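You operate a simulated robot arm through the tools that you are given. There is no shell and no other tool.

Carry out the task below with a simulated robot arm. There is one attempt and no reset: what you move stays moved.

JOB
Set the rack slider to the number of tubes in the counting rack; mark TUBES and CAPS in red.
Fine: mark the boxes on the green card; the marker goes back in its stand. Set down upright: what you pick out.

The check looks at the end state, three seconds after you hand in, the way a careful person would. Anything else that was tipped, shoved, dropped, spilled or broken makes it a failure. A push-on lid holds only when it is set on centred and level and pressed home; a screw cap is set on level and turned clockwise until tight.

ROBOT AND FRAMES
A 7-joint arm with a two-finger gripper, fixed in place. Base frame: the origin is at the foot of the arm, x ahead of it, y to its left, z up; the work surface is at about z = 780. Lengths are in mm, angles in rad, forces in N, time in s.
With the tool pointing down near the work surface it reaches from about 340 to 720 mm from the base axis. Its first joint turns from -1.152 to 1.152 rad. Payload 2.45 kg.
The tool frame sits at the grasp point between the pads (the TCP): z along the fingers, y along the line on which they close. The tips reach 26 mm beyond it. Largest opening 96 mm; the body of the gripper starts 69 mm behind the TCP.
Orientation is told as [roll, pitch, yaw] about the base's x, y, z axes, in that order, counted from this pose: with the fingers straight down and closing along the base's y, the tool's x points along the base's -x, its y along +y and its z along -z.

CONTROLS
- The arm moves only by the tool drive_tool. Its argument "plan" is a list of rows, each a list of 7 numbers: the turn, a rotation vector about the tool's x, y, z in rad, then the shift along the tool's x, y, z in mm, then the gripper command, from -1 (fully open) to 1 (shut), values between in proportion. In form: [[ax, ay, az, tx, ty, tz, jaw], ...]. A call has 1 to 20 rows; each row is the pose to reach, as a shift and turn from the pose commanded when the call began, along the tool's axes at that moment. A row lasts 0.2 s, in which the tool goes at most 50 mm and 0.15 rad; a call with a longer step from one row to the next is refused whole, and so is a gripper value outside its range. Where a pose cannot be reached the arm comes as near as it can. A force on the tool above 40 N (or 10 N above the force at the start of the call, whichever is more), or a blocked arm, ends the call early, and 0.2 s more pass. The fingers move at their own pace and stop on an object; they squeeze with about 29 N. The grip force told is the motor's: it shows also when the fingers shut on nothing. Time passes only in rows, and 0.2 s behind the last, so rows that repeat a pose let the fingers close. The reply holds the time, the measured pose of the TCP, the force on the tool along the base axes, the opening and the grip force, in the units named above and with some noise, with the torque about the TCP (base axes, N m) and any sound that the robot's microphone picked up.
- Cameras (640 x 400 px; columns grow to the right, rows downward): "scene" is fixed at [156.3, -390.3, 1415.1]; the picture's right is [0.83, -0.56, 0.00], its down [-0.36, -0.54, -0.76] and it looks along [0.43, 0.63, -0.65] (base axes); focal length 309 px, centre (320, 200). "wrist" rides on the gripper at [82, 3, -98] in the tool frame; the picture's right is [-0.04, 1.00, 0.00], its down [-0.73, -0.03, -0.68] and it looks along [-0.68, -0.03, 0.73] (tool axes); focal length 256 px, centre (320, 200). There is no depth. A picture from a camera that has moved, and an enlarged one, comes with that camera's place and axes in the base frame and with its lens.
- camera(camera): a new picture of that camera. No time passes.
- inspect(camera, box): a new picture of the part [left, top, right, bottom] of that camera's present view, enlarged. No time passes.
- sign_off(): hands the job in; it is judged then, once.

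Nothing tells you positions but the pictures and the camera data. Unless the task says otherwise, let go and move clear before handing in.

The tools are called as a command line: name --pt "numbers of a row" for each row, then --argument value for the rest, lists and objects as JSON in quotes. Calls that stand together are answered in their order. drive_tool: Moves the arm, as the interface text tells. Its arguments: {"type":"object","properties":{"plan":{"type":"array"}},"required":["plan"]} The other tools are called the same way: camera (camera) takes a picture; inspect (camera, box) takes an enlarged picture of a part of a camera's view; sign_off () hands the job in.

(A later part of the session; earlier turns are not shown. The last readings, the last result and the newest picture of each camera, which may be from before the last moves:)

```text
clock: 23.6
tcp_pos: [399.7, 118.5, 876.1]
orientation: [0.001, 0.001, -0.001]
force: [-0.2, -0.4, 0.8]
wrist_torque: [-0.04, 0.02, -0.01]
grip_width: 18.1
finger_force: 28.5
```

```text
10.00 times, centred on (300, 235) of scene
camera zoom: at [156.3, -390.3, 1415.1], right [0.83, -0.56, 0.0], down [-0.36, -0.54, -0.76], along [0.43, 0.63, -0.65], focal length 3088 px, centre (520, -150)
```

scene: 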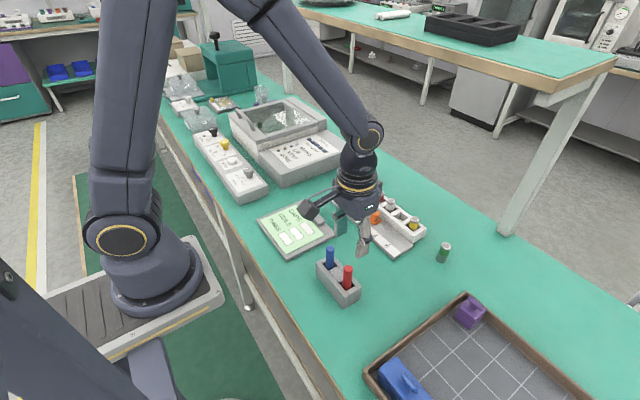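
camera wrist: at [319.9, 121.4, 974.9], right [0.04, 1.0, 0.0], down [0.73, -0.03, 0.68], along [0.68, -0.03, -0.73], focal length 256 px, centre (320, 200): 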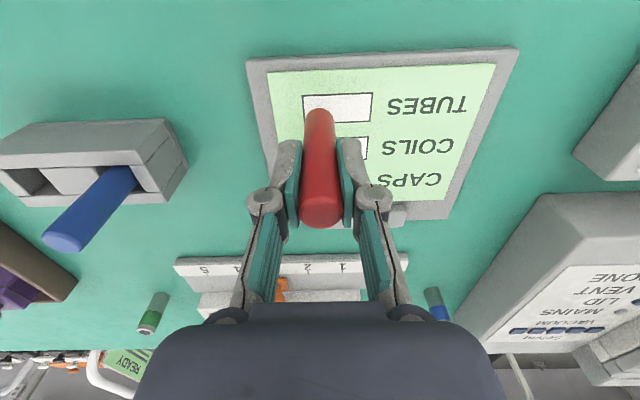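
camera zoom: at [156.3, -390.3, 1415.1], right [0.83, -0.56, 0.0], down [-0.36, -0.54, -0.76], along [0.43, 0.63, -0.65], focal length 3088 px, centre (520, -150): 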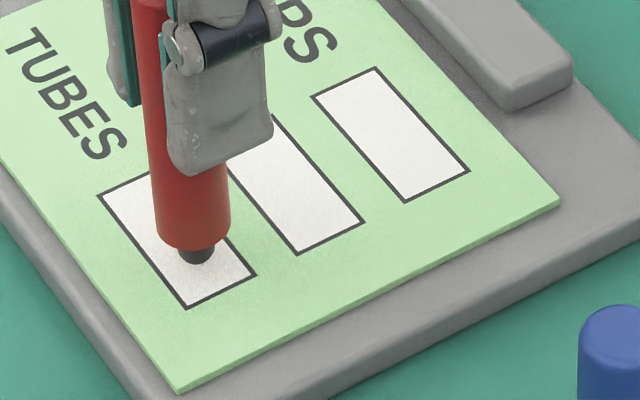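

The nib is nearly at the card, with no contact force yet. Continuing in sub-millimetre steps.

drive_tool --pt "0 0 0 0 0 0.5 1" --pt "0 0 0 0 0 1.0 1" --pt "0 0 0 0 0 1.0 1"

inspect --camera "scene" --box '[280, 215, 320, 255]'

```text
clock: 24.4
tcp_pos: [399.1, 119.6, 874.8]
orientation: [0.0, 0.001, -0.002]
force: [0.5, 0.1, 0.8]
wrist_torque: [0.0, 0.0, 0.02]
grip_width: 18.2
finger_force: 29.1
```

```text
10.00 times, centred on (300, 235) of scene
camera zoom: at [156.3, -390.3, 1415.1], right [0.83, -0.56, 0.0], down [-0.36, -0.54, -0.76], along [0.43, 0.63, -0.65], focal length 3088 px, centre (520, -150)
```

zoom: 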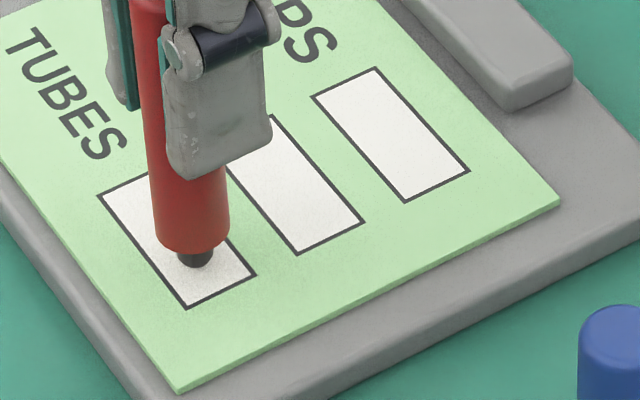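

drive_tool --pt "0 0 0 0 0 0.5 1" --pt "0 0 0 0 0 1.0 1" --pt "0 0 0 0 0 1.0 1"

inspect --camera "scene" --box '[280, 215, 320, 255]'

```text
clock: 25.2
tcp_pos: [399.8, 119.3, 872.5]
orientation: [-0.001, 0.001, 0.0]
force: [0.6, -0.5, 0.2]
wrist_torque: [0.02, -0.03, 0.0]
grip_width: 18.3
finger_force: 29.2
```

```text
10.00 times, centred on (300, 235) of scene
camera zoom: at [156.3, -390.3, 1415.1], right [0.83, -0.56, 0.0], down [-0.36, -0.54, -0.76], along [0.43, 0.63, -0.65], focal length 3088 px, centre (520, -150)
```

zoom: 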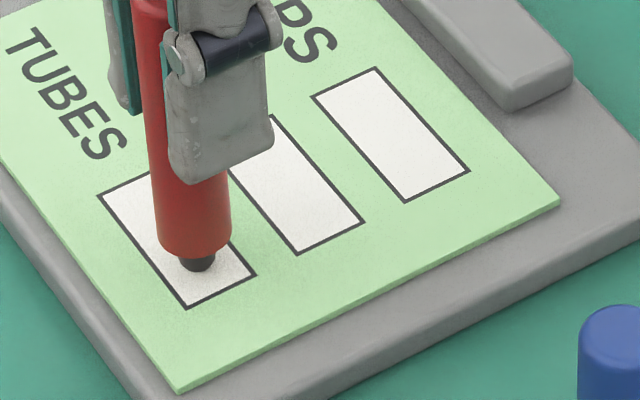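

drive_tool --pt "0 0 0 0 0 0.5 1" --pt "0 0 0 0 0 1.0 1" --pt "0 0 0 0 0 1.0 1"

inspect --camera "scene" --box '[280, 215, 320, 255]'

```text
clock: 26.0
tcp_pos: [399.2, 119.2, 873.0]
orientation: [0.0, 0.001, 0.0]
force: [1.0, -0.1, 1.6]
wrist_torque: [0.01, -0.07, 0.0]
grip_width: 18.3
finger_force: 29.3
```

```text
10.00 times, centred on (300, 235) of scene
camera zoom: at [156.3, -390.3, 1415.1], right [0.83, -0.56, 0.0], down [-0.36, -0.54, -0.76], along [0.43, 0.63, -0.65], focal length 3088 px, centre (520, -150)
```

zoom: 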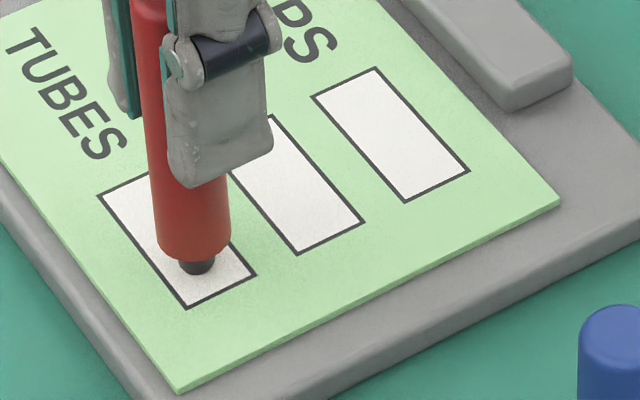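

A hint of contact (1.6 N up). One more small step.

drive_tool --pt "0 0 0 0 0 0.4 1" --pt "0 0 0 0 0 0.7 1" --pt "0 0 0 0 0 0.7 1"

inspect --camera "scene" --box '[280, 215, 320, 255]'

```text
clock: 26.8
tcp_pos: [399.7, 120.7, 872.0]
orientation: [0.0, -0.001, 0.002]
force: [-2.7, -1.1, 16.3]
wrist_torque: [-0.03, 0.21, -0.01]
grip_width: 18.2
finger_force: 29.2
```

```text
10.00 times, centred on (300, 235) of scene
camera zoom: at [156.1, -390.4, 1415.1], right [0.83, -0.56, 0.0], down [-0.36, -0.54, -0.76], along [0.43, 0.63, -0.65], focal length 3088 px, centre (520, -150)
```

zoom: 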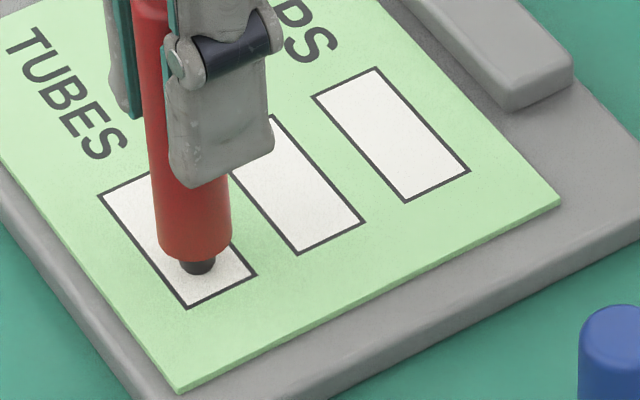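

Contact made (16 N). I'll back off slightly to a light press and draw a short stroke along +y inside the box.

drive_tool --pt "0 0 0 0 0 -0.4 1" --pt "0 0 0 0 4 -0.4 1" --pt "0 0 0 0 8 -0.4 1" --pt "0 0 0 0 12 -0.4 1" --pt "0 0 0 0 12 -0.4 1"

inspect --camera "scene" --box '[280, 215, 320, 255]'

```text
clock: 28.0
tcp_pos: [400.9, 131.0, 871.5]
orientation: [0.001, -0.001, 0.002]
force: [0.3, -0.3, -0.2]
wrist_torque: [-0.02, -0.04, -0.03]
grip_width: 18.2
finger_force: 29.3
```

```text
10.00 times, centred on (300, 235) of scene
camera zoom: at [156.3, -390.3, 1415.1], right [0.83, -0.56, 0.0], down [-0.36, -0.54, -0.76], along [0.43, 0.63, -0.65], focal length 3088 px, centre (520, -150)
```

zoom: 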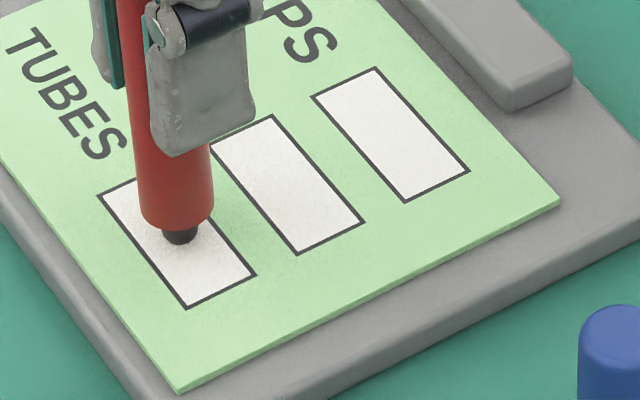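

The back-off lost contact and the press alone left no visible mark. I'll press again lightly here and drag while in contact.

drive_tool --pt "0 0 0 0 0 0.3 1" --pt "0 0 0 0 0 0.5 1" --pt "0 0 0 0 0 0.5 1"

```text
clock: 28.8
tcp_pos: [401.8, 130.8, 872.3]
orientation: [-0.001, 0.002, 0.001]
force: [-0.1, 0.4, 1.6]
wrist_torque: [0.0, -0.07, -0.01]
grip_width: 18.2
finger_force: 28.9
```

drive_tool --pt "0 0 0 0 0 0.4 1" --pt "0 0 0 0 0 0.4 1"

inspect --camera "scene" --box '[280, 215, 320, 255]'

```text
clock: 29.4
tcp_pos: [402.0, 131.3, 871.1]
orientation: [0.001, -0.002, -0.001]
force: [-0.3, 0.6, 14.4]
wrist_torque: [0.04, 0.08, 0.03]
grip_width: 18.5
finger_force: 29.1
```

```text
10.00 times, centred on (300, 235) of scene
camera zoom: at [156.1, -390.4, 1415.1], right [0.83, -0.56, 0.0], down [-0.36, -0.54, -0.76], along [0.43, 0.63, -0.65], focal length 3088 px, centre (520, -150)
```

zoom: 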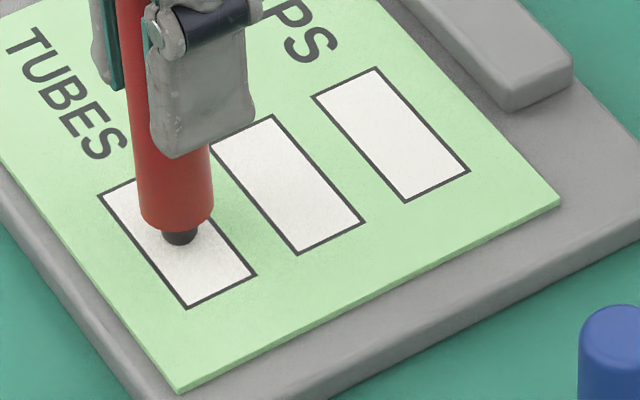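

Firm contact (14 N). Now a slow drag of ~10 mm towards -y while pressed.

drive_tool --pt "0 0 0 0 -2 0 1" --pt "0 0 0 0 -4 0 1" --pt "0 0 0 0 -6 0 1" --pt "0 0 0 0 -8 0 1" --pt "0 0 0 0 -10 0 1"

inspect --camera "scene" --box '[280, 215, 320, 255]'

```text
clock: 30.6
tcp_pos: [401.2, 120.0, 871.5]
orientation: [0.0, 0.002, 0.0]
force: [0.7, 0.9, -0.3]
wrist_torque: [-0.01, 0.02, 0.01]
grip_width: 18.2
finger_force: 28.5
```

```text
10.00 times, centred on (300, 235) of scene
camera zoom: at [156.3, -390.3, 1415.1], right [0.83, -0.56, 0.0], down [-0.36, -0.54, -0.76], along [0.43, 0.63, -0.65], focal length 3088 px, centre (520, -150)
```

zoom: 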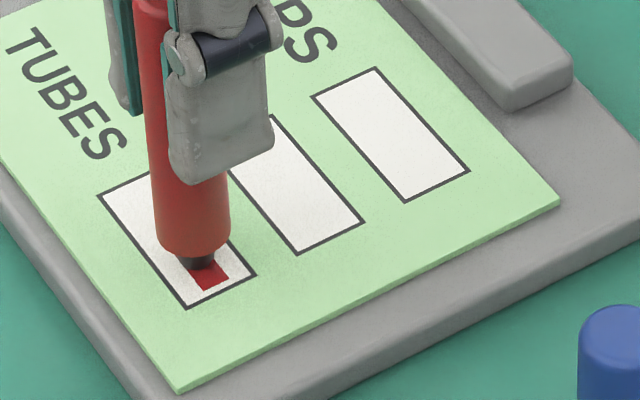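

A red mark has appeared in the TUBES box. I'll lift a little to see it fully.

drive_tool --pt "0 0 0 0 0 -10 1" --pt "0 0 0 0 0 -30 1" --pt "0 0 0 0 0 -60 1" --pt "0 0 0 0 0 -60 1"

inspect --camera "scene" --box '[270, 205, 330, 255]'

inspect --camera "wrist" --box '[250, 30, 450, 200]'

```text
clock: 31.6
tcp_pos: [400.9, 122.4, 932.1]
orientation: [0.001, -0.001, 0.0]
force: [0.8, 0.7, -0.1]
wrist_torque: [0.02, -0.01, 0.01]
grip_width: 18.1
finger_force: 29.6
```

```text
8.00 times, centred on (300, 230) of scene
camera zoom: at [156.3, -390.3, 1415.1], right [0.83, -0.56, 0.0], down [-0.36, -0.54, -0.76], along [0.43, 0.63, -0.65], focal length 2470 px, centre (480, -40)
```

zoom: 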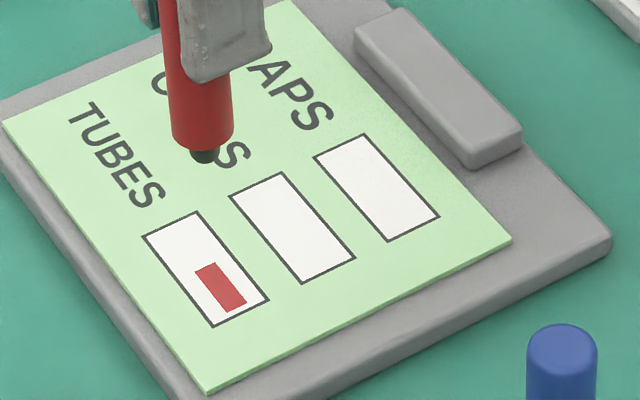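

```text
2.35 times, centred on (350, 115) of wrist
camera zoom: at [319.4, 125.3, 1028.9], right [0.04, 1.0, 0.0], down [0.73, -0.03, 0.68], along [0.68, -0.03, -0.73], focal length 602 px, centre (249, 400)
```

zoom: 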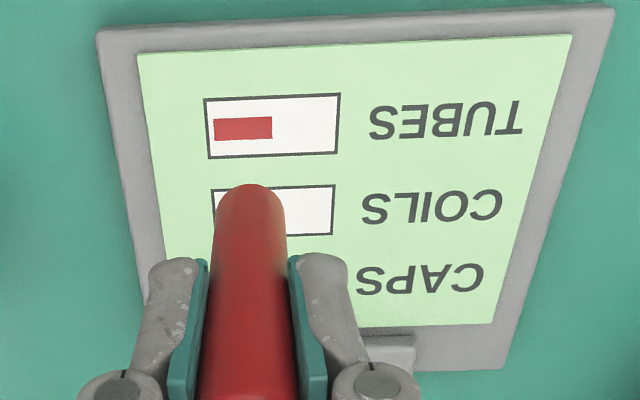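

TUBES has a clean red mark fully inside its box. Now I'll move to the CAPS box (target nib ≈(468.6,137)) staying above the card.

drive_tool --pt "0 0 0 -20 5 0 1" --pt "0 0 0 -40 10 0 1" --pt "0 0 0 -60 15 0 1" --pt "0 0 0 -68.7 15 0 1" --pt "0 0 0 -68.7 15 20 1" --pt "0 0 0 -68.7 15 40 1" --pt "0 0 0 -68.7 15 50 1" --pt "0 0 0 -68.7 15 50 1"

inspect --camera "scene" --box '[270, 195, 340, 255]'

camera --camera "wrist"

```text
clock: 33.4
tcp_pos: [468.6, 137.1, 880.6]
orientation: [-0.001, 0.001, 0.0]
force: [0.3, 0.6, 0.3]
wrist_torque: [-0.01, -0.01, -0.02]
grip_width: 18.0
finger_force: 28.9
```

```text
6.67 times, centred on (305, 225) of scene
camera zoom: at [156.3, -390.3, 1415.1], right [0.83, -0.56, 0.0], down [-0.36, -0.54, -0.76], along [0.43, 0.63, -0.65], focal length 2058 px, centre (420, 33)
```

zoom: 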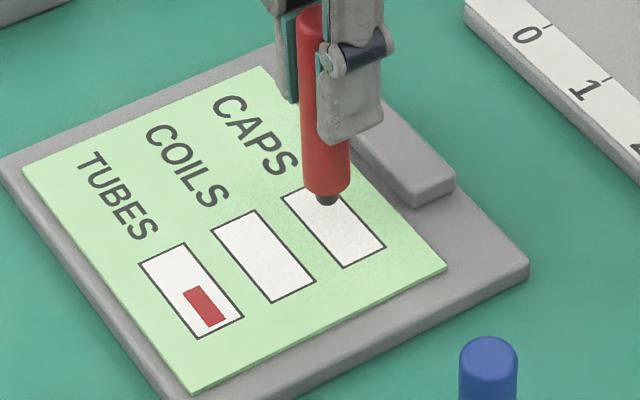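

```text
taken
camera wrist: at [388.0, 139.3, 976.8], right [0.04, 1.0, 0.0], down [0.73, -0.03, 0.68], along [0.68, -0.03, -0.73], focal length 256 px, centre (320, 200)
```

wrist: 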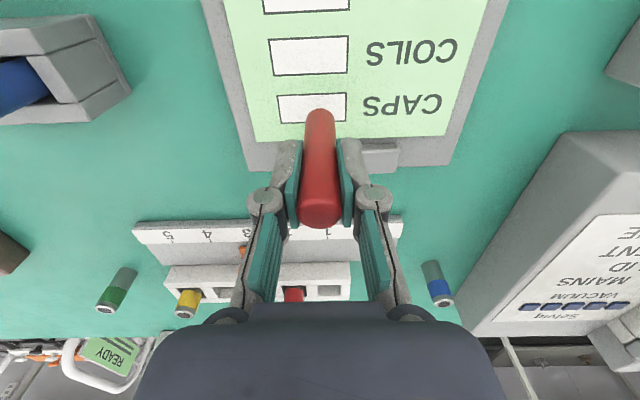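

The nib projects just inside the CAPS box, near its centreline. I'll nudge +1 mm in x and descend in small steps.

drive_tool --pt "0 0 0 -1 0 2 1" --pt "0 0 0 -1 0 4 1" --pt "0 0 0 -1 0 6 1" --pt "0 0 0 -1 0 6 1"

inspect --camera "scene" --box '[290, 200, 330, 240]'

```text
clock: 34.4
tcp_pos: [470.2, 137.1, 872.6]
orientation: [0.001, 0.0, 0.001]
force: [0.0, -1.3, -0.1]
wrist_torque: [-0.01, -0.01, 0.0]
grip_width: 18.0
finger_force: 28.9
```

```text
10.00 times, centred on (310, 220) of scene
camera zoom: at [156.3, -390.3, 1415.1], right [0.83, -0.56, 0.0], down [-0.36, -0.54, -0.76], along [0.43, 0.63, -0.65], focal length 3088 px, centre (420, 0)
```

zoom: 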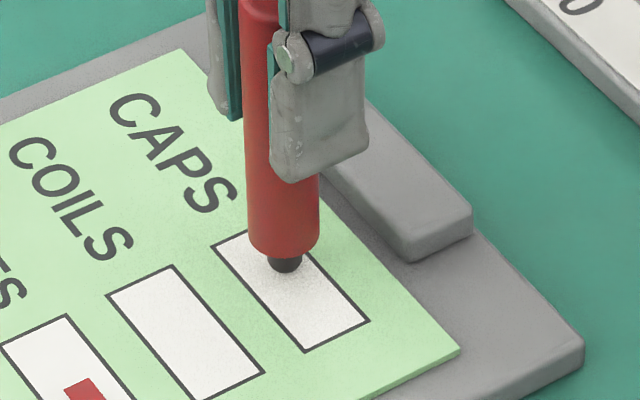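

drive_tool --pt "0 0 0 0 0 0.5 1" --pt "0 0 0 0 0 0.9 1" --pt "0 0 0 0 0 0.9 1"

```text
clock: 35.2
tcp_pos: [470.8, 136.9, 874.6]
orientation: [0.0, -0.001, 0.0]
force: [-0.7, -0.4, -0.3]
wrist_torque: [-0.01, 0.01, -0.02]
grip_width: 18.3
finger_force: 29.4
```

drive_tool --pt "0 0 0 0 0 0.5 1" --pt "0 0 0 0 0 0.9 1" --pt "0 0 0 0 0 0.9 1"

inspect --camera "scene" --box '[290, 200, 330, 240]'

```text
clock: 36.0
tcp_pos: [471.5, 136.8, 873.2]
orientation: [0.001, 0.001, -0.001]
force: [-0.5, -0.5, -0.4]
wrist_torque: [-0.01, 0.0, -0.02]
grip_width: 18.3
finger_force: 29.5
```

```text
10.00 times, centred on (310, 220) of scene
camera zoom: at [156.3, -390.3, 1415.1], right [0.83, -0.56, 0.0], down [-0.36, -0.54, -0.76], along [0.43, 0.63, -0.65], focal length 3088 px, centre (420, 0)
```

zoom: 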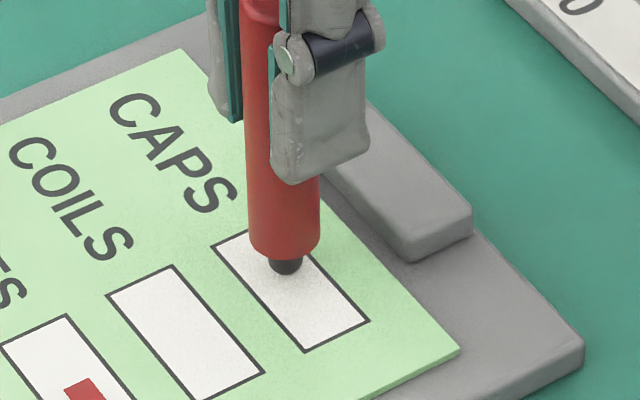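

No contact yet; continuing in 0.8 mm steps.

drive_tool --pt "0 0 0 0 0 0.4 1" --pt "0 0 0 0 0 0.8 1" --pt "0 0 0 0 0 0.8 1"

```text
clock: 36.8
tcp_pos: [470.7, 136.9, 872.3]
orientation: [0.0, -0.001, 0.001]
force: [0.0, 0.2, -0.3]
wrist_torque: [-0.01, 0.01, -0.01]
grip_width: 18.2
finger_force: 29.3
```

drive_tool --pt "0 0 0 0 0 0.4 1" --pt "0 0 0 0 0 0.7 1" --pt "0 0 0 0 0 0.7 1"

```text
clock: 37.6
tcp_pos: [469.7, 137.5, 871.5]
orientation: [-0.001, 0.0, -0.001]
force: [-2.2, -0.3, 6.5]
wrist_torque: [-0.04, 0.13, -0.01]
grip_width: 18.2
finger_force: 29.9
```

Contact (6.5 N). I'll press 0.3 mm more and drag ~10 mm towards -y as before.

drive_tool --pt "0 0 0 0 0 0.3 1" --pt "0 0 0 0 -2 0.3 1" --pt "0 0 0 0 -4 0.3 1" --pt "0 0 0 0 -6 0.3 1" --pt "0 0 0 0 -8 0.3 1" --pt "0 0 0 0 -10 0.3 1"

inspect --camera "scene" --box '[290, 200, 330, 240]'

```text
clock: 39.0
tcp_pos: [469.0, 126.6, 871.5]
orientation: [0.0, 0.0, -0.001]
force: [-0.8, 0.3, 0.6]
wrist_torque: [0.0, 0.01, -0.01]
grip_width: 18.0
finger_force: 29.0
```

```text
10.00 times, centred on (310, 220) of scene
camera zoom: at [156.3, -390.3, 1415.1], right [0.83, -0.56, 0.0], down [-0.36, -0.54, -0.76], along [0.43, 0.63, -0.65], focal length 3088 px, centre (420, 0)
```

zoom: 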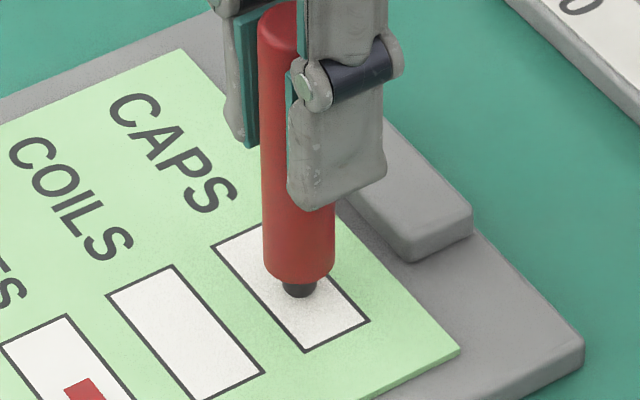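

No mark yet — contact was probably too light. I'll press again here and drag back towards +y.

drive_tool --pt "0 0 0 0 0 0.3 1" --pt "0 0 0 0 0 0.6 1" --pt "0 0 0 0 0 0.6 1"

```text
clock: 39.8
tcp_pos: [469.4, 127.1, 871.3]
orientation: [-0.001, 0.0, 0.0]
force: [0.1, -0.8, -0.7]
wrist_torque: [-0.02, -0.03, -0.01]
grip_width: 18.0
finger_force: 28.8
```

drive_tool --pt "0 0 0 0 0 0.3 1" --pt "0 0 0 0 0 0.5 1" --pt "0 0 0 0 0 0.5 1"

inspect --camera "scene" --box '[290, 200, 330, 240]'

```text
clock: 40.6
tcp_pos: [470.3, 127.6, 871.5]
orientation: [-0.002, 0.001, 0.0]
force: [-3.0, 1.1, 8.9]
wrist_torque: [0.05, 0.21, 0.01]
grip_width: 18.4
finger_force: 29.0
```

```text
10.00 times, centred on (310, 220) of scene
camera zoom: at [156.1, -390.4, 1415.1], right [0.83, -0.56, 0.0], down [-0.36, -0.54, -0.76], along [0.43, 0.63, -0.65], focal length 3088 px, centre (420, 0)
```

zoom: 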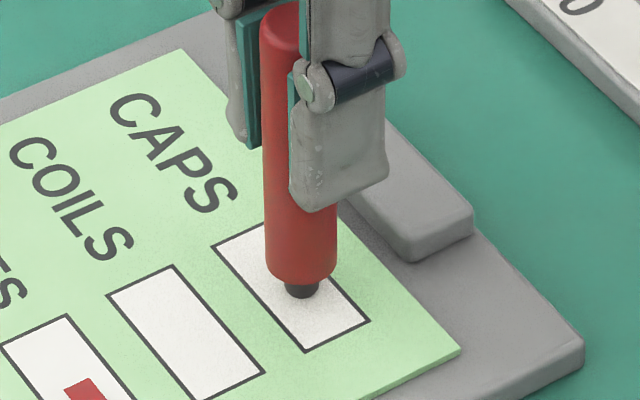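

Contact is back (8.9 N). Adding a touch more press and dragging +y about 9 mm.

drive_tool --pt "0 0 0 0 0 0.3 1" --pt "0 0 0 0 1.5 0.4 1" --pt "0 0 0 0 3 0.5 1" --pt "0 0 0 0 4.5 0.5 1" --pt "0 0 0 0 6 0.5 1" --pt "0 0 0 0 7.5 0.5 1" --pt "0 0 0 0 9 0.5 1"

inspect --camera "scene" --box '[290, 200, 330, 240]'

```text
clock: 42.2
tcp_pos: [470.6, 135.6, 870.0]
orientation: [0.0, 0.0, 0.001]
force: [0.7, -2.5, 7.3]
wrist_torque: [-0.16, -0.02, 0.0]
grip_width: 18.3
finger_force: 29.3
```

```text
10.00 times, centred on (310, 220) of scene
camera zoom: at [156.2, -390.4, 1415.1], right [0.83, -0.56, 0.0], down [-0.36, -0.54, -0.76], along [0.43, 0.63, -0.65], focal length 3088 px, centre (420, 0)
```

zoom: 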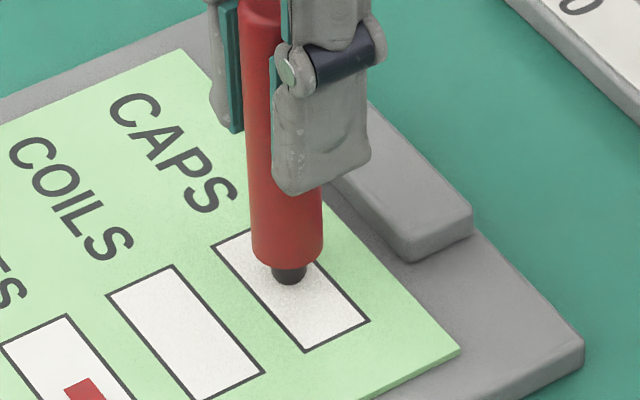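

Contact held this time (7 N with friction). I'll drag back -y another ~12 mm keeping the press.

drive_tool --pt "0 0 0 0 0 0.3 1" --pt "0 0 0 0 -2 0.3 1" --pt "0 0 0 0 -4 0.3 1" --pt "0 0 0 0 -6 0.3 1" --pt "0 0 0 0 -8 0.3 1" --pt "0 0 0 0 -10 0.3 1" --pt "0 0 0 0 -12 0.3 1"

inspect --camera "scene" --box '[290, 200, 330, 240]'

```text
clock: 43.8
tcp_pos: [470.1, 124.3, 869.4]
orientation: [0.0, -0.001, 0.0]
force: [1.0, 3.5, 7.4]
wrist_torque: [0.16, -0.04, 0.03]
grip_width: 17.8
finger_force: 28.9
```

```text
10.00 times, centred on (310, 220) of scene
camera zoom: at [156.2, -390.3, 1415.1], right [0.83, -0.56, 0.0], down [-0.36, -0.54, -0.76], along [0.43, 0.63, -0.65], focal length 3088 px, centre (420, 0)
```

zoom: 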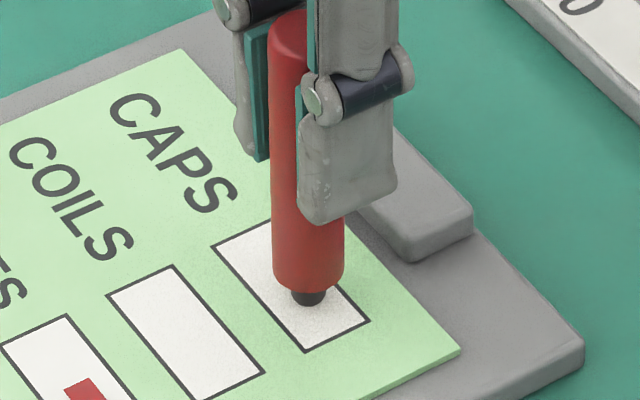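

Contact was held through the stroke but nothing shows under the nib yet; I'll lift slightly and look.

drive_tool --pt "0 0 0 0 0 -3 1" --pt "0 0 0 0 0 -10 1" --pt "0 0 0 0 0 -40 1" --pt "0 0 0 0 0 -60 1" --pt "0 0 0 0 0 -60 1"

inspect --camera "scene" --box '[270, 195, 340, 255]'

inspect --camera "wrist" --box '[230, 0, 450, 180]'

```text
clock: 45.0
tcp_pos: [470.3, 123.1, 930.5]
orientation: [0.001, -0.001, 0.0]
force: [-0.4, -0.7, 0.3]
wrist_torque: [-0.02, 0.0, -0.01]
grip_width: 18.1
finger_force: 28.3
```

```text
6.67 times, centred on (305, 225) of scene
camera zoom: at [156.3, -390.3, 1415.1], right [0.83, -0.56, 0.0], down [-0.36, -0.54, -0.76], along [0.43, 0.63, -0.65], focal length 2058 px, centre (420, 33)
```

zoom: 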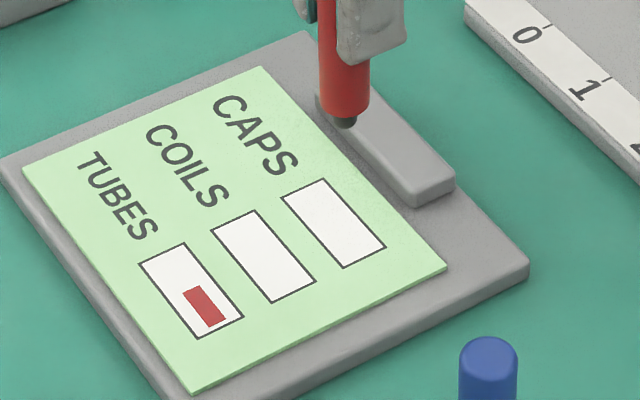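

```text
2.22 times, centred on (340, 90) of wrist
camera zoom: at [390.0, 125.3, 1028.2], right [0.04, 1.0, 0.0], down [0.73, -0.03, 0.68], along [0.68, -0.03, -0.73], focal length 569 px, centre (276, 444)
```

zoom: 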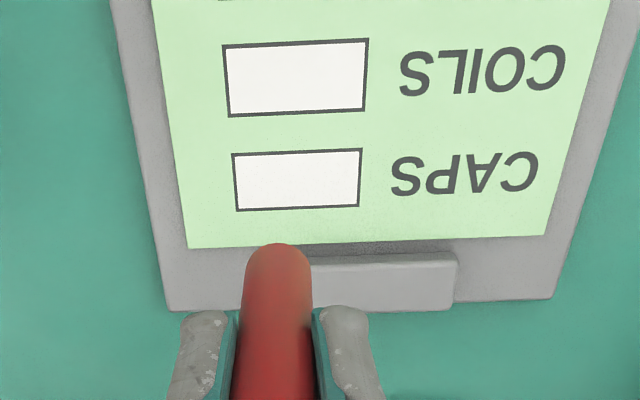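

No mark in CAPS yet, although the nib was inside the box. On TUBES the mark came after a firmer press (~15 N), so I'll repeat with a firmer, steady press at the box centre.

drive_tool --pt "0 0 0 1 6 10 1" --pt "0 0 0 1 12 20 1" --pt "0 0 0 1 12 40 1" --pt "0 0 0 1 12 52 1" --pt "0 0 0 1 12 57 1" --pt "0 0 0 1 12 57 1" --pt "0 0 0 1 12 57 1"

inspect --camera "scene" --box '[290, 200, 330, 240]'

```text
clock: 46.6
tcp_pos: [471.1, 135.0, 873.8]
orientation: [0.001, 0.0, -0.001]
force: [-0.4, 0.0, 0.8]
wrist_torque: [0.01, -0.03, -0.01]
grip_width: 18.2
finger_force: 28.8
```

```text
10.00 times, centred on (310, 220) of scene
camera zoom: at [156.3, -390.3, 1415.1], right [0.83, -0.56, 0.0], down [-0.36, -0.54, -0.76], along [0.43, 0.63, -0.65], focal length 3088 px, centre (420, 0)
```

zoom: 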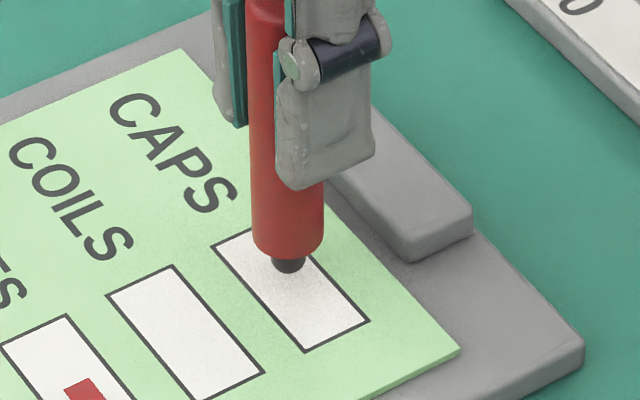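

drive_tool --pt "0 0 0 0 0 1 1" --pt "0 0 0 0 0 2 1" --pt "0 0 0 0 0 2 1"

```text
clock: 47.4
tcp_pos: [469.6, 134.0, 870.7]
orientation: [0.0, 0.001, -0.001]
force: [0.3, -0.6, -0.8]
wrist_torque: [-0.01, 0.02, 0.03]
grip_width: 17.9
finger_force: 29.5
```

drive_tool --pt "0 0 0 0 0 0.5 1" --pt "0 0 0 0 0 1 1" --pt "0 0 0 0 0 1 1"

```text
clock: 48.2
tcp_pos: [470.5, 134.6, 871.1]
orientation: [-0.001, 0.001, 0.001]
force: [0.1, 1.1, 0.3]
wrist_torque: [0.01, -0.02, -0.04]
grip_width: 18.1
finger_force: 28.4
```

drive_tool --pt "0 0 0 0 0 0.5 1" --pt "0 0 0 0 0 0.8 1" --pt "0 0 0 0 0 0.8 1"

inspect --camera "scene" --box '[290, 200, 330, 240]'

```text
clock: 49.0
tcp_pos: [470.5, 134.5, 869.9]
orientation: [0.001, 0.0, 0.001]
force: [-1.2, -0.3, 9.2]
wrist_torque: [-0.04, 0.14, -0.02]
grip_width: 18.1
finger_force: 29.0
```

```text
10.00 times, centred on (310, 220) of scene
camera zoom: at [156.1, -390.4, 1415.1], right [0.83, -0.56, 0.0], down [-0.36, -0.54, -0.76], along [0.43, 0.63, -0.65], focal length 3088 px, centre (420, 0)
```

zoom: 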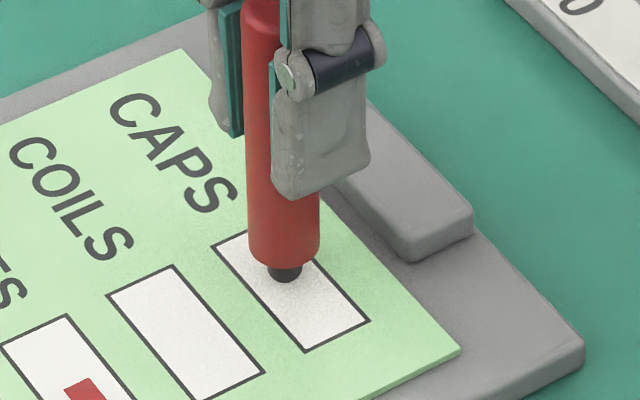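

Contact (9 N). Pressing 0.3 mm further, then dragging -y 10 mm.

drive_tool --pt "0 0 0 0 0 0.3 1" --pt "0 0 0 0 0 0.4 1"

```text
clock: 49.6
tcp_pos: [469.8, 135.5, 869.2]
orientation: [0.0, -0.001, 0.0]
force: [0.4, -0.7, 14.4]
wrist_torque: [-0.06, -0.02, 0.0]
grip_width: 18.1
finger_force: 28.5
```

drive_tool --pt "0 0 0 0 -2 0 1" --pt "0 0 0 0 -4 0 1" --pt "0 0 0 0 -6 0 1" --pt "0 0 0 0 -8 0 1" --pt "0 0 0 0 -10 0 1"

inspect --camera "scene" --box '[290, 200, 330, 240]'

```text
clock: 50.8
tcp_pos: [470.4, 124.6, 868.2]
orientation: [0.0, 0.0, 0.0]
force: [-0.4, 3.1, 7.1]
wrist_torque: [0.19, 0.02, -0.05]
grip_width: 17.9
finger_force: 29.0
```

```text
10.00 times, centred on (310, 220) of scene
camera zoom: at [156.2, -390.3, 1415.1], right [0.83, -0.56, 0.0], down [-0.36, -0.54, -0.76], along [0.43, 0.63, -0.65], focal length 3088 px, centre (420, 0)
```

zoom: 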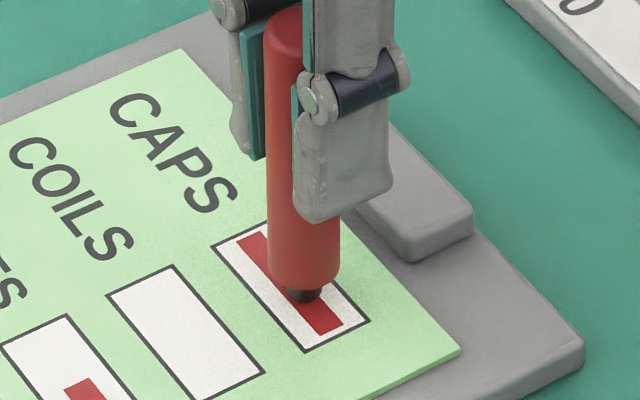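

A red mark has now appeared in the CAPS box. I'll lift straight up and check both boxes.

drive_tool --pt "0 0 0 0 0 -5 1" --pt "0 0 0 0 0 -20 1" --pt "0 0 0 0 0 -50 1" --pt "0 0 0 0 0 -90 1" --pt "0 0 0 0 0 -130 1" --pt "0 0 0 0 0 -145 1" --pt "0 0 0 0 0 -145 1"

inspect --camera "scene" --box '[270, 195, 340, 255]'

camera --camera "wrist"

```text
clock: 52.4
tcp_pos: [469.8, 124.2, 1015.0]
orientation: [0.0, 0.0, 0.0]
force: [0.8, 1.0, 0.3]
wrist_torque: [0.02, 0.01, -0.01]
grip_width: 18.3
finger_force: 28.8
```

```text
6.67 times, centred on (305, 225) of scene
camera zoom: at [156.3, -390.3, 1415.1], right [0.83, -0.56, 0.0], down [-0.36, -0.54, -0.76], along [0.43, 0.63, -0.65], focal length 2058 px, centre (420, 33)
```

zoom: 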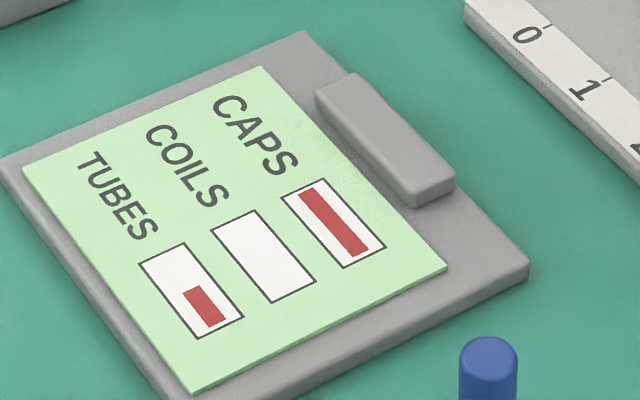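

```text
taken
camera wrist: at [388.6, 126.6, 1111.5], right [0.04, 1.0, 0.0], down [0.73, -0.03, 0.68], along [0.68, -0.03, -0.73], focal length 256 px, centre (320, 200)
```

wrist: 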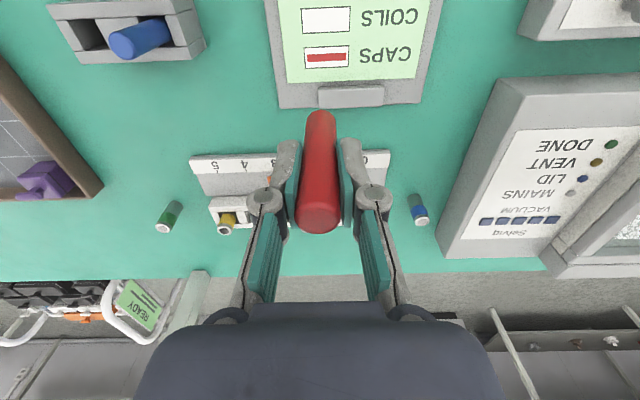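

Both TUBES and CAPS carry red marks inside their boxes; COILS is clean. Now I'll return the marker high over its stand, retracing to the pick-up column.

drive_tool --pt "0 0 0 6.5 -36 0 1" --pt "0 0 0 13 -72 0 1" --pt "0 0 0 19.5 -108 0 1" --pt "0 0 0 26 -144 0 1" --pt "0 0 0 32.5 -182 0 1" --pt "0 0 0 38.7 -218 0 1" --pt "0 0 0 38.7 -218 0 1" --pt "0 0 0 38.7 -218 0 1"

camera --camera "wrist"

inspect --camera "scene" --box '[290, 200, 390, 310]'

inspect --camera "scene" --box '[255, 195, 335, 260]'

```text
clock: 54.2
tcp_pos: [429.3, -90.8, 1014.7]
orientation: [-0.001, 0.002, 0.0]
force: [-1.2, 0.0, 0.2]
wrist_torque: [0.0, -0.02, -0.01]
grip_width: 18.2
finger_force: 29.1
```

```text
taken
camera wrist: at [347.7, -89.7, 1111.4], right [0.04, 1.0, 0.0], down [0.73, -0.03, 0.68], along [0.68, -0.03, -0.73], focal length 256 px, centre (320, 200)
```

wrist: 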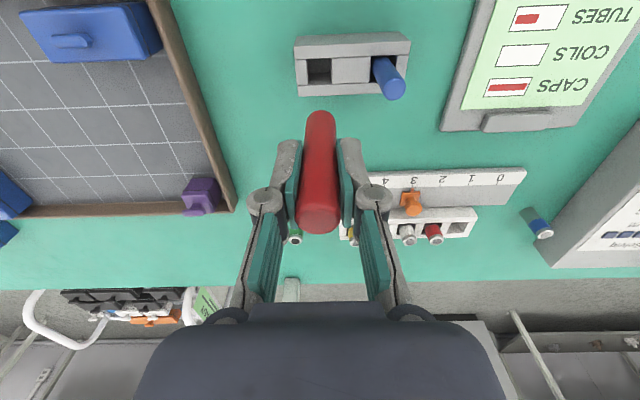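

```text
3.64 times, centred on (340, 255) of scene
camera zoom: at [156.3, -390.4, 1415.1], right [0.83, -0.56, 0.0], down [-0.36, -0.54, -0.76], along [0.43, 0.63, -0.65], focal length 1123 px, centre (247, 0)
```

zoom: 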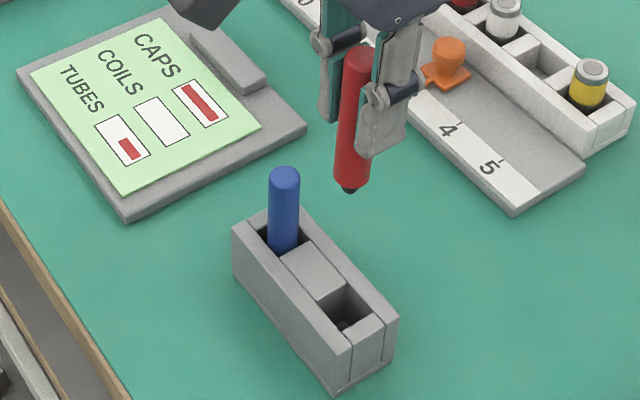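

```text
6.15 times, centred on (295, 228) of scene
camera zoom: at [156.3, -390.4, 1415.1], right [0.83, -0.56, 0.0], down [-0.36, -0.54, -0.76], along [0.43, 0.63, -0.65], focal length 1900 px, centre (474, 31)
```

zoom: 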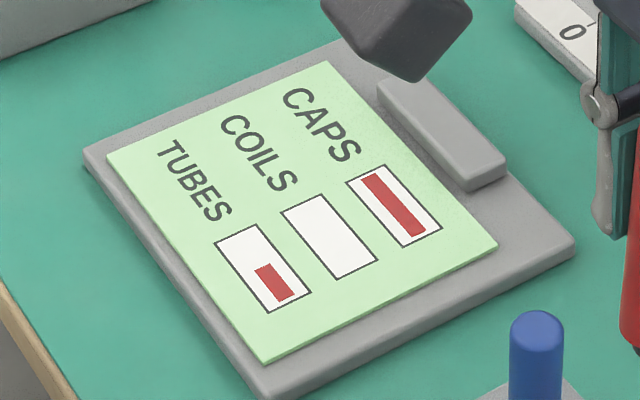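

The view matches the one right after pick-up. I'll zoom in on the empty hole and marker before lowering.

inspect --camera "wrist" --box '[270, 20, 420, 150]'

inspect --camera "scene" --box '[360, 170, 420, 230]'

inspect --camera "scene" --box '[330, 210, 400, 300]'

```text
3.08 times, centred on (345, 85) of wrist
camera zoom: at [347.7, -89.7, 1111.4], right [0.04, 1.0, 0.0], down [0.73, -0.03, 0.68], along [0.68, -0.03, -0.73], focal length 788 px, centre (243, 554)
```

zoom: 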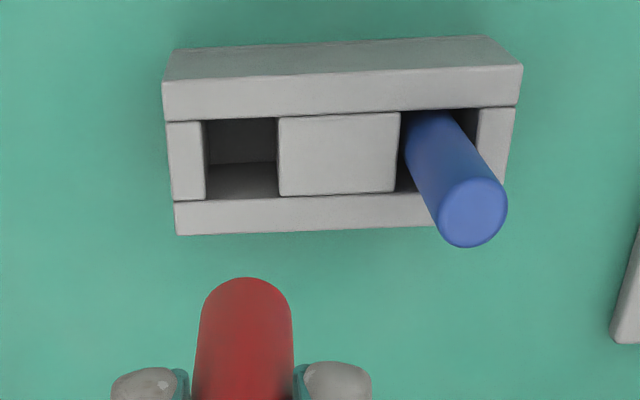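

```text
6.67 times, centred on (390, 200) of scene
camera zoom: at [156.3, -390.4, 1415.1], right [0.83, -0.56, 0.0], down [-0.36, -0.54, -0.76], along [0.43, 0.63, -0.65], focal length 2058 px, centre (-147, 200)
```

zoom: 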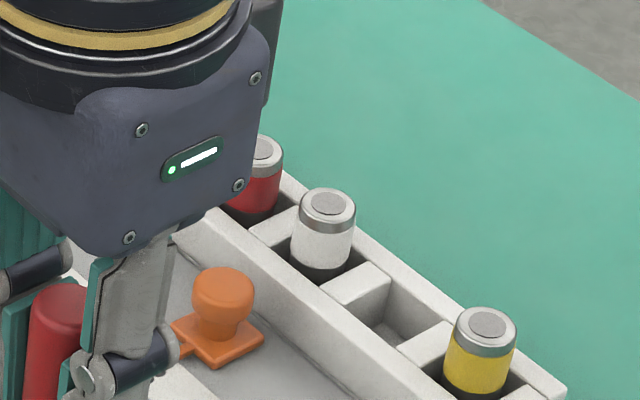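

```text
4.44 times, centred on (365, 255) of scene
camera zoom: at [156.3, -390.4, 1415.1], right [0.83, -0.56, 0.0], down [-0.36, -0.54, -0.76], along [0.43, 0.63, -0.65], focal length 1372 px, centre (120, -44)
```

zoom: 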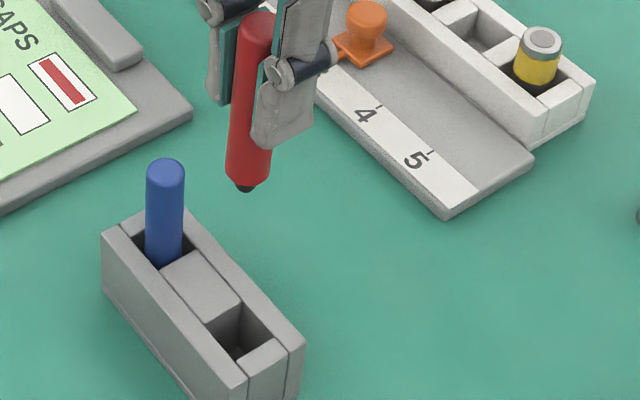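

The hole centre (≈(430.6,-93.7)) lines up with the marker. I'll lower until the nib is just above the stand and check.

drive_tool --pt "0 0 0 0 0 30 1" --pt "0 0 0 0 0 60 1" --pt "0 0 0 0 0 85 1" --pt "0 0 0 0 0 95 1" --pt "0 0 0 0 0 95 1" --pt "0 0 0 0 0 95 1"

inspect --camera "wrist" --box '[250, 50, 440, 240]'

inspect --camera "scene" --box '[310, 230, 380, 310]'

```text
clock: 55.6
tcp_pos: [428.5, -91.9, 918.8]
orientation: [0.0, 0.001, 0.0]
force: [0.7, -0.5, 0.2]
wrist_torque: [0.03, -0.02, 0.01]
grip_width: 17.9
finger_force: 28.7
```

```text
2.11 times, centred on (345, 145) of wrist
camera zoom: at [346.5, -90.1, 1015.9], right [0.04, 1.0, 0.0], down [0.73, -0.03, 0.68], along [0.68, -0.03, -0.73], focal length 539 px, centre (267, 316)
```

zoom: 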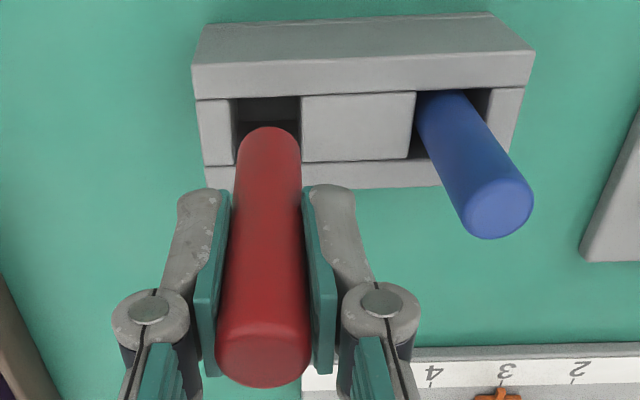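

```text
5.00 times, centred on (345, 270) of scene
camera zoom: at [156.3, -390.3, 1415.1], right [0.83, -0.56, 0.0], down [-0.36, -0.54, -0.76], along [0.43, 0.63, -0.65], focal length 1544 px, centre (195, -150)
```

zoom: 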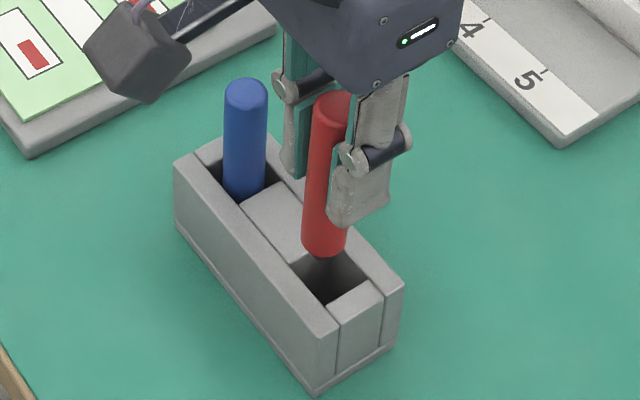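

inspect --camera "scene" --box '[360, 265, 395, 300]'

inspect --camera "scene" --box '[350, 240, 395, 295]'

inspect --camera "scene" --box '[325, 255, 370, 300]'

```text
11.43 times, centred on (378, 282) of scene
camera zoom: at [156.3, -390.3, 1415.1], right [0.83, -0.56, 0.0], down [-0.36, -0.54, -0.76], along [0.43, 0.63, -0.65], focal length 3529 px, centre (-337, -743)
```

zoom: 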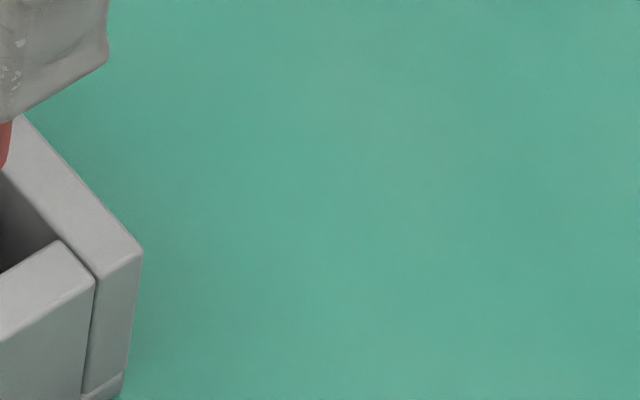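

```text
7.27 times, centred on (372, 268) of scene
camera zoom: at [156.3, -390.3, 1415.1], right [0.83, -0.56, 0.0], down [-0.36, -0.54, -0.76], along [0.43, 0.63, -0.65], focal length 2246 px, centre (-62, -291)
```

zoom: 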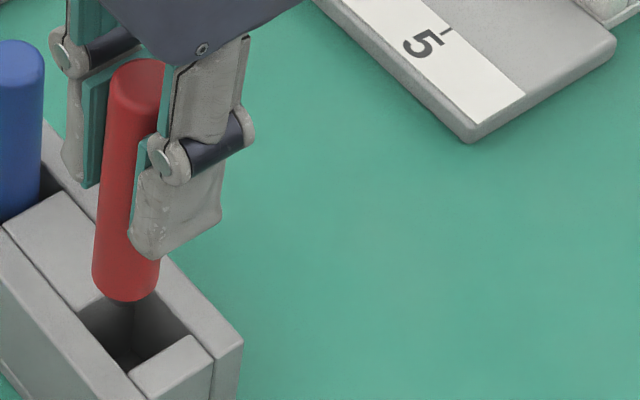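

```text
8.89 times, centred on (348, 278) of scene
camera zoom: at [156.3, -390.3, 1415.1], right [0.83, -0.56, 0.0], down [-0.36, -0.54, -0.76], along [0.43, 0.63, -0.65], focal length 2745 px, centre (76, -489)
```

zoom: 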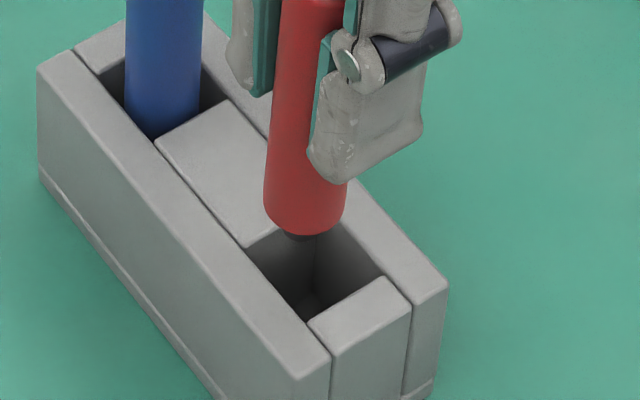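

The camera data show the TCP is ~3 mm short in x and ~2 mm off in y relative to the hole centre. I'll correct that before lowering into the hole.

drive_tool --pt "0 0 0 -1.5 -1 0 1" --pt "0 0 0 -2.9 -2 0 1" --pt "0 0 0 -2.9 -2 0 1" --pt "0 0 0 -2.9 -2 0 1"

inspect --camera "wrist" --box '[250, 50, 440, 240]'

inspect --camera "scene" --box '[325, 255, 370, 300]'

```text
clock: 56.6
tcp_pos: [433.1, -95.5, 918.9]
orientation: [0.0, 0.0, 0.002]
force: [-1.3, -0.8, 0.3]
wrist_torque: [0.02, 0.01, 0.02]
grip_width: 18.1
finger_force: 29.5
```

```text
2.11 times, centred on (345, 145) of wrist
camera zoom: at [350.6, -92.7, 1015.7], right [0.04, 1.0, 0.0], down [0.73, -0.03, 0.68], along [0.68, -0.03, -0.73], focal length 539 px, centre (267, 316)
```

zoom: 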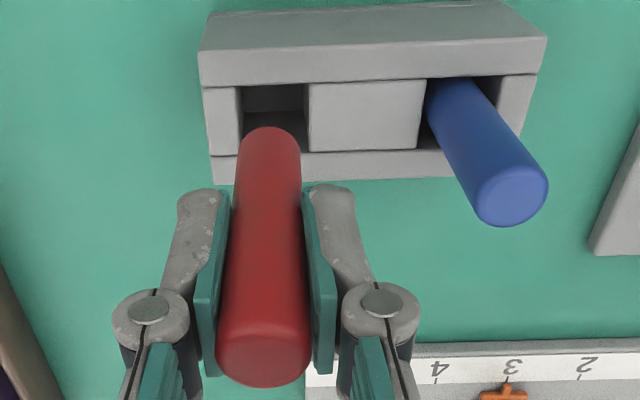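

```text
8.89 times, centred on (348, 278) of scene
camera zoom: at [156.3, -390.3, 1415.1], right [0.83, -0.56, 0.0], down [-0.36, -0.54, -0.76], along [0.43, 0.63, -0.65], focal length 2745 px, centre (76, -489)
```

zoom: 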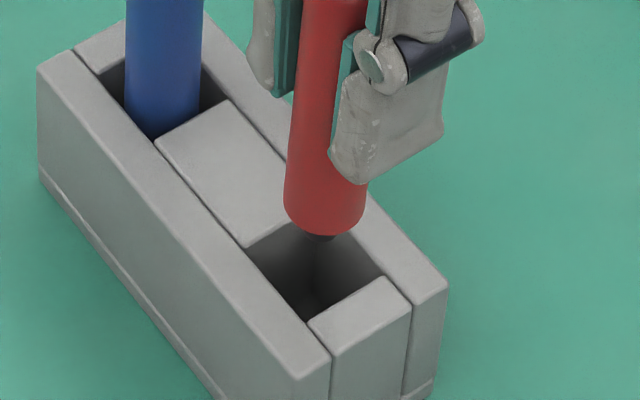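

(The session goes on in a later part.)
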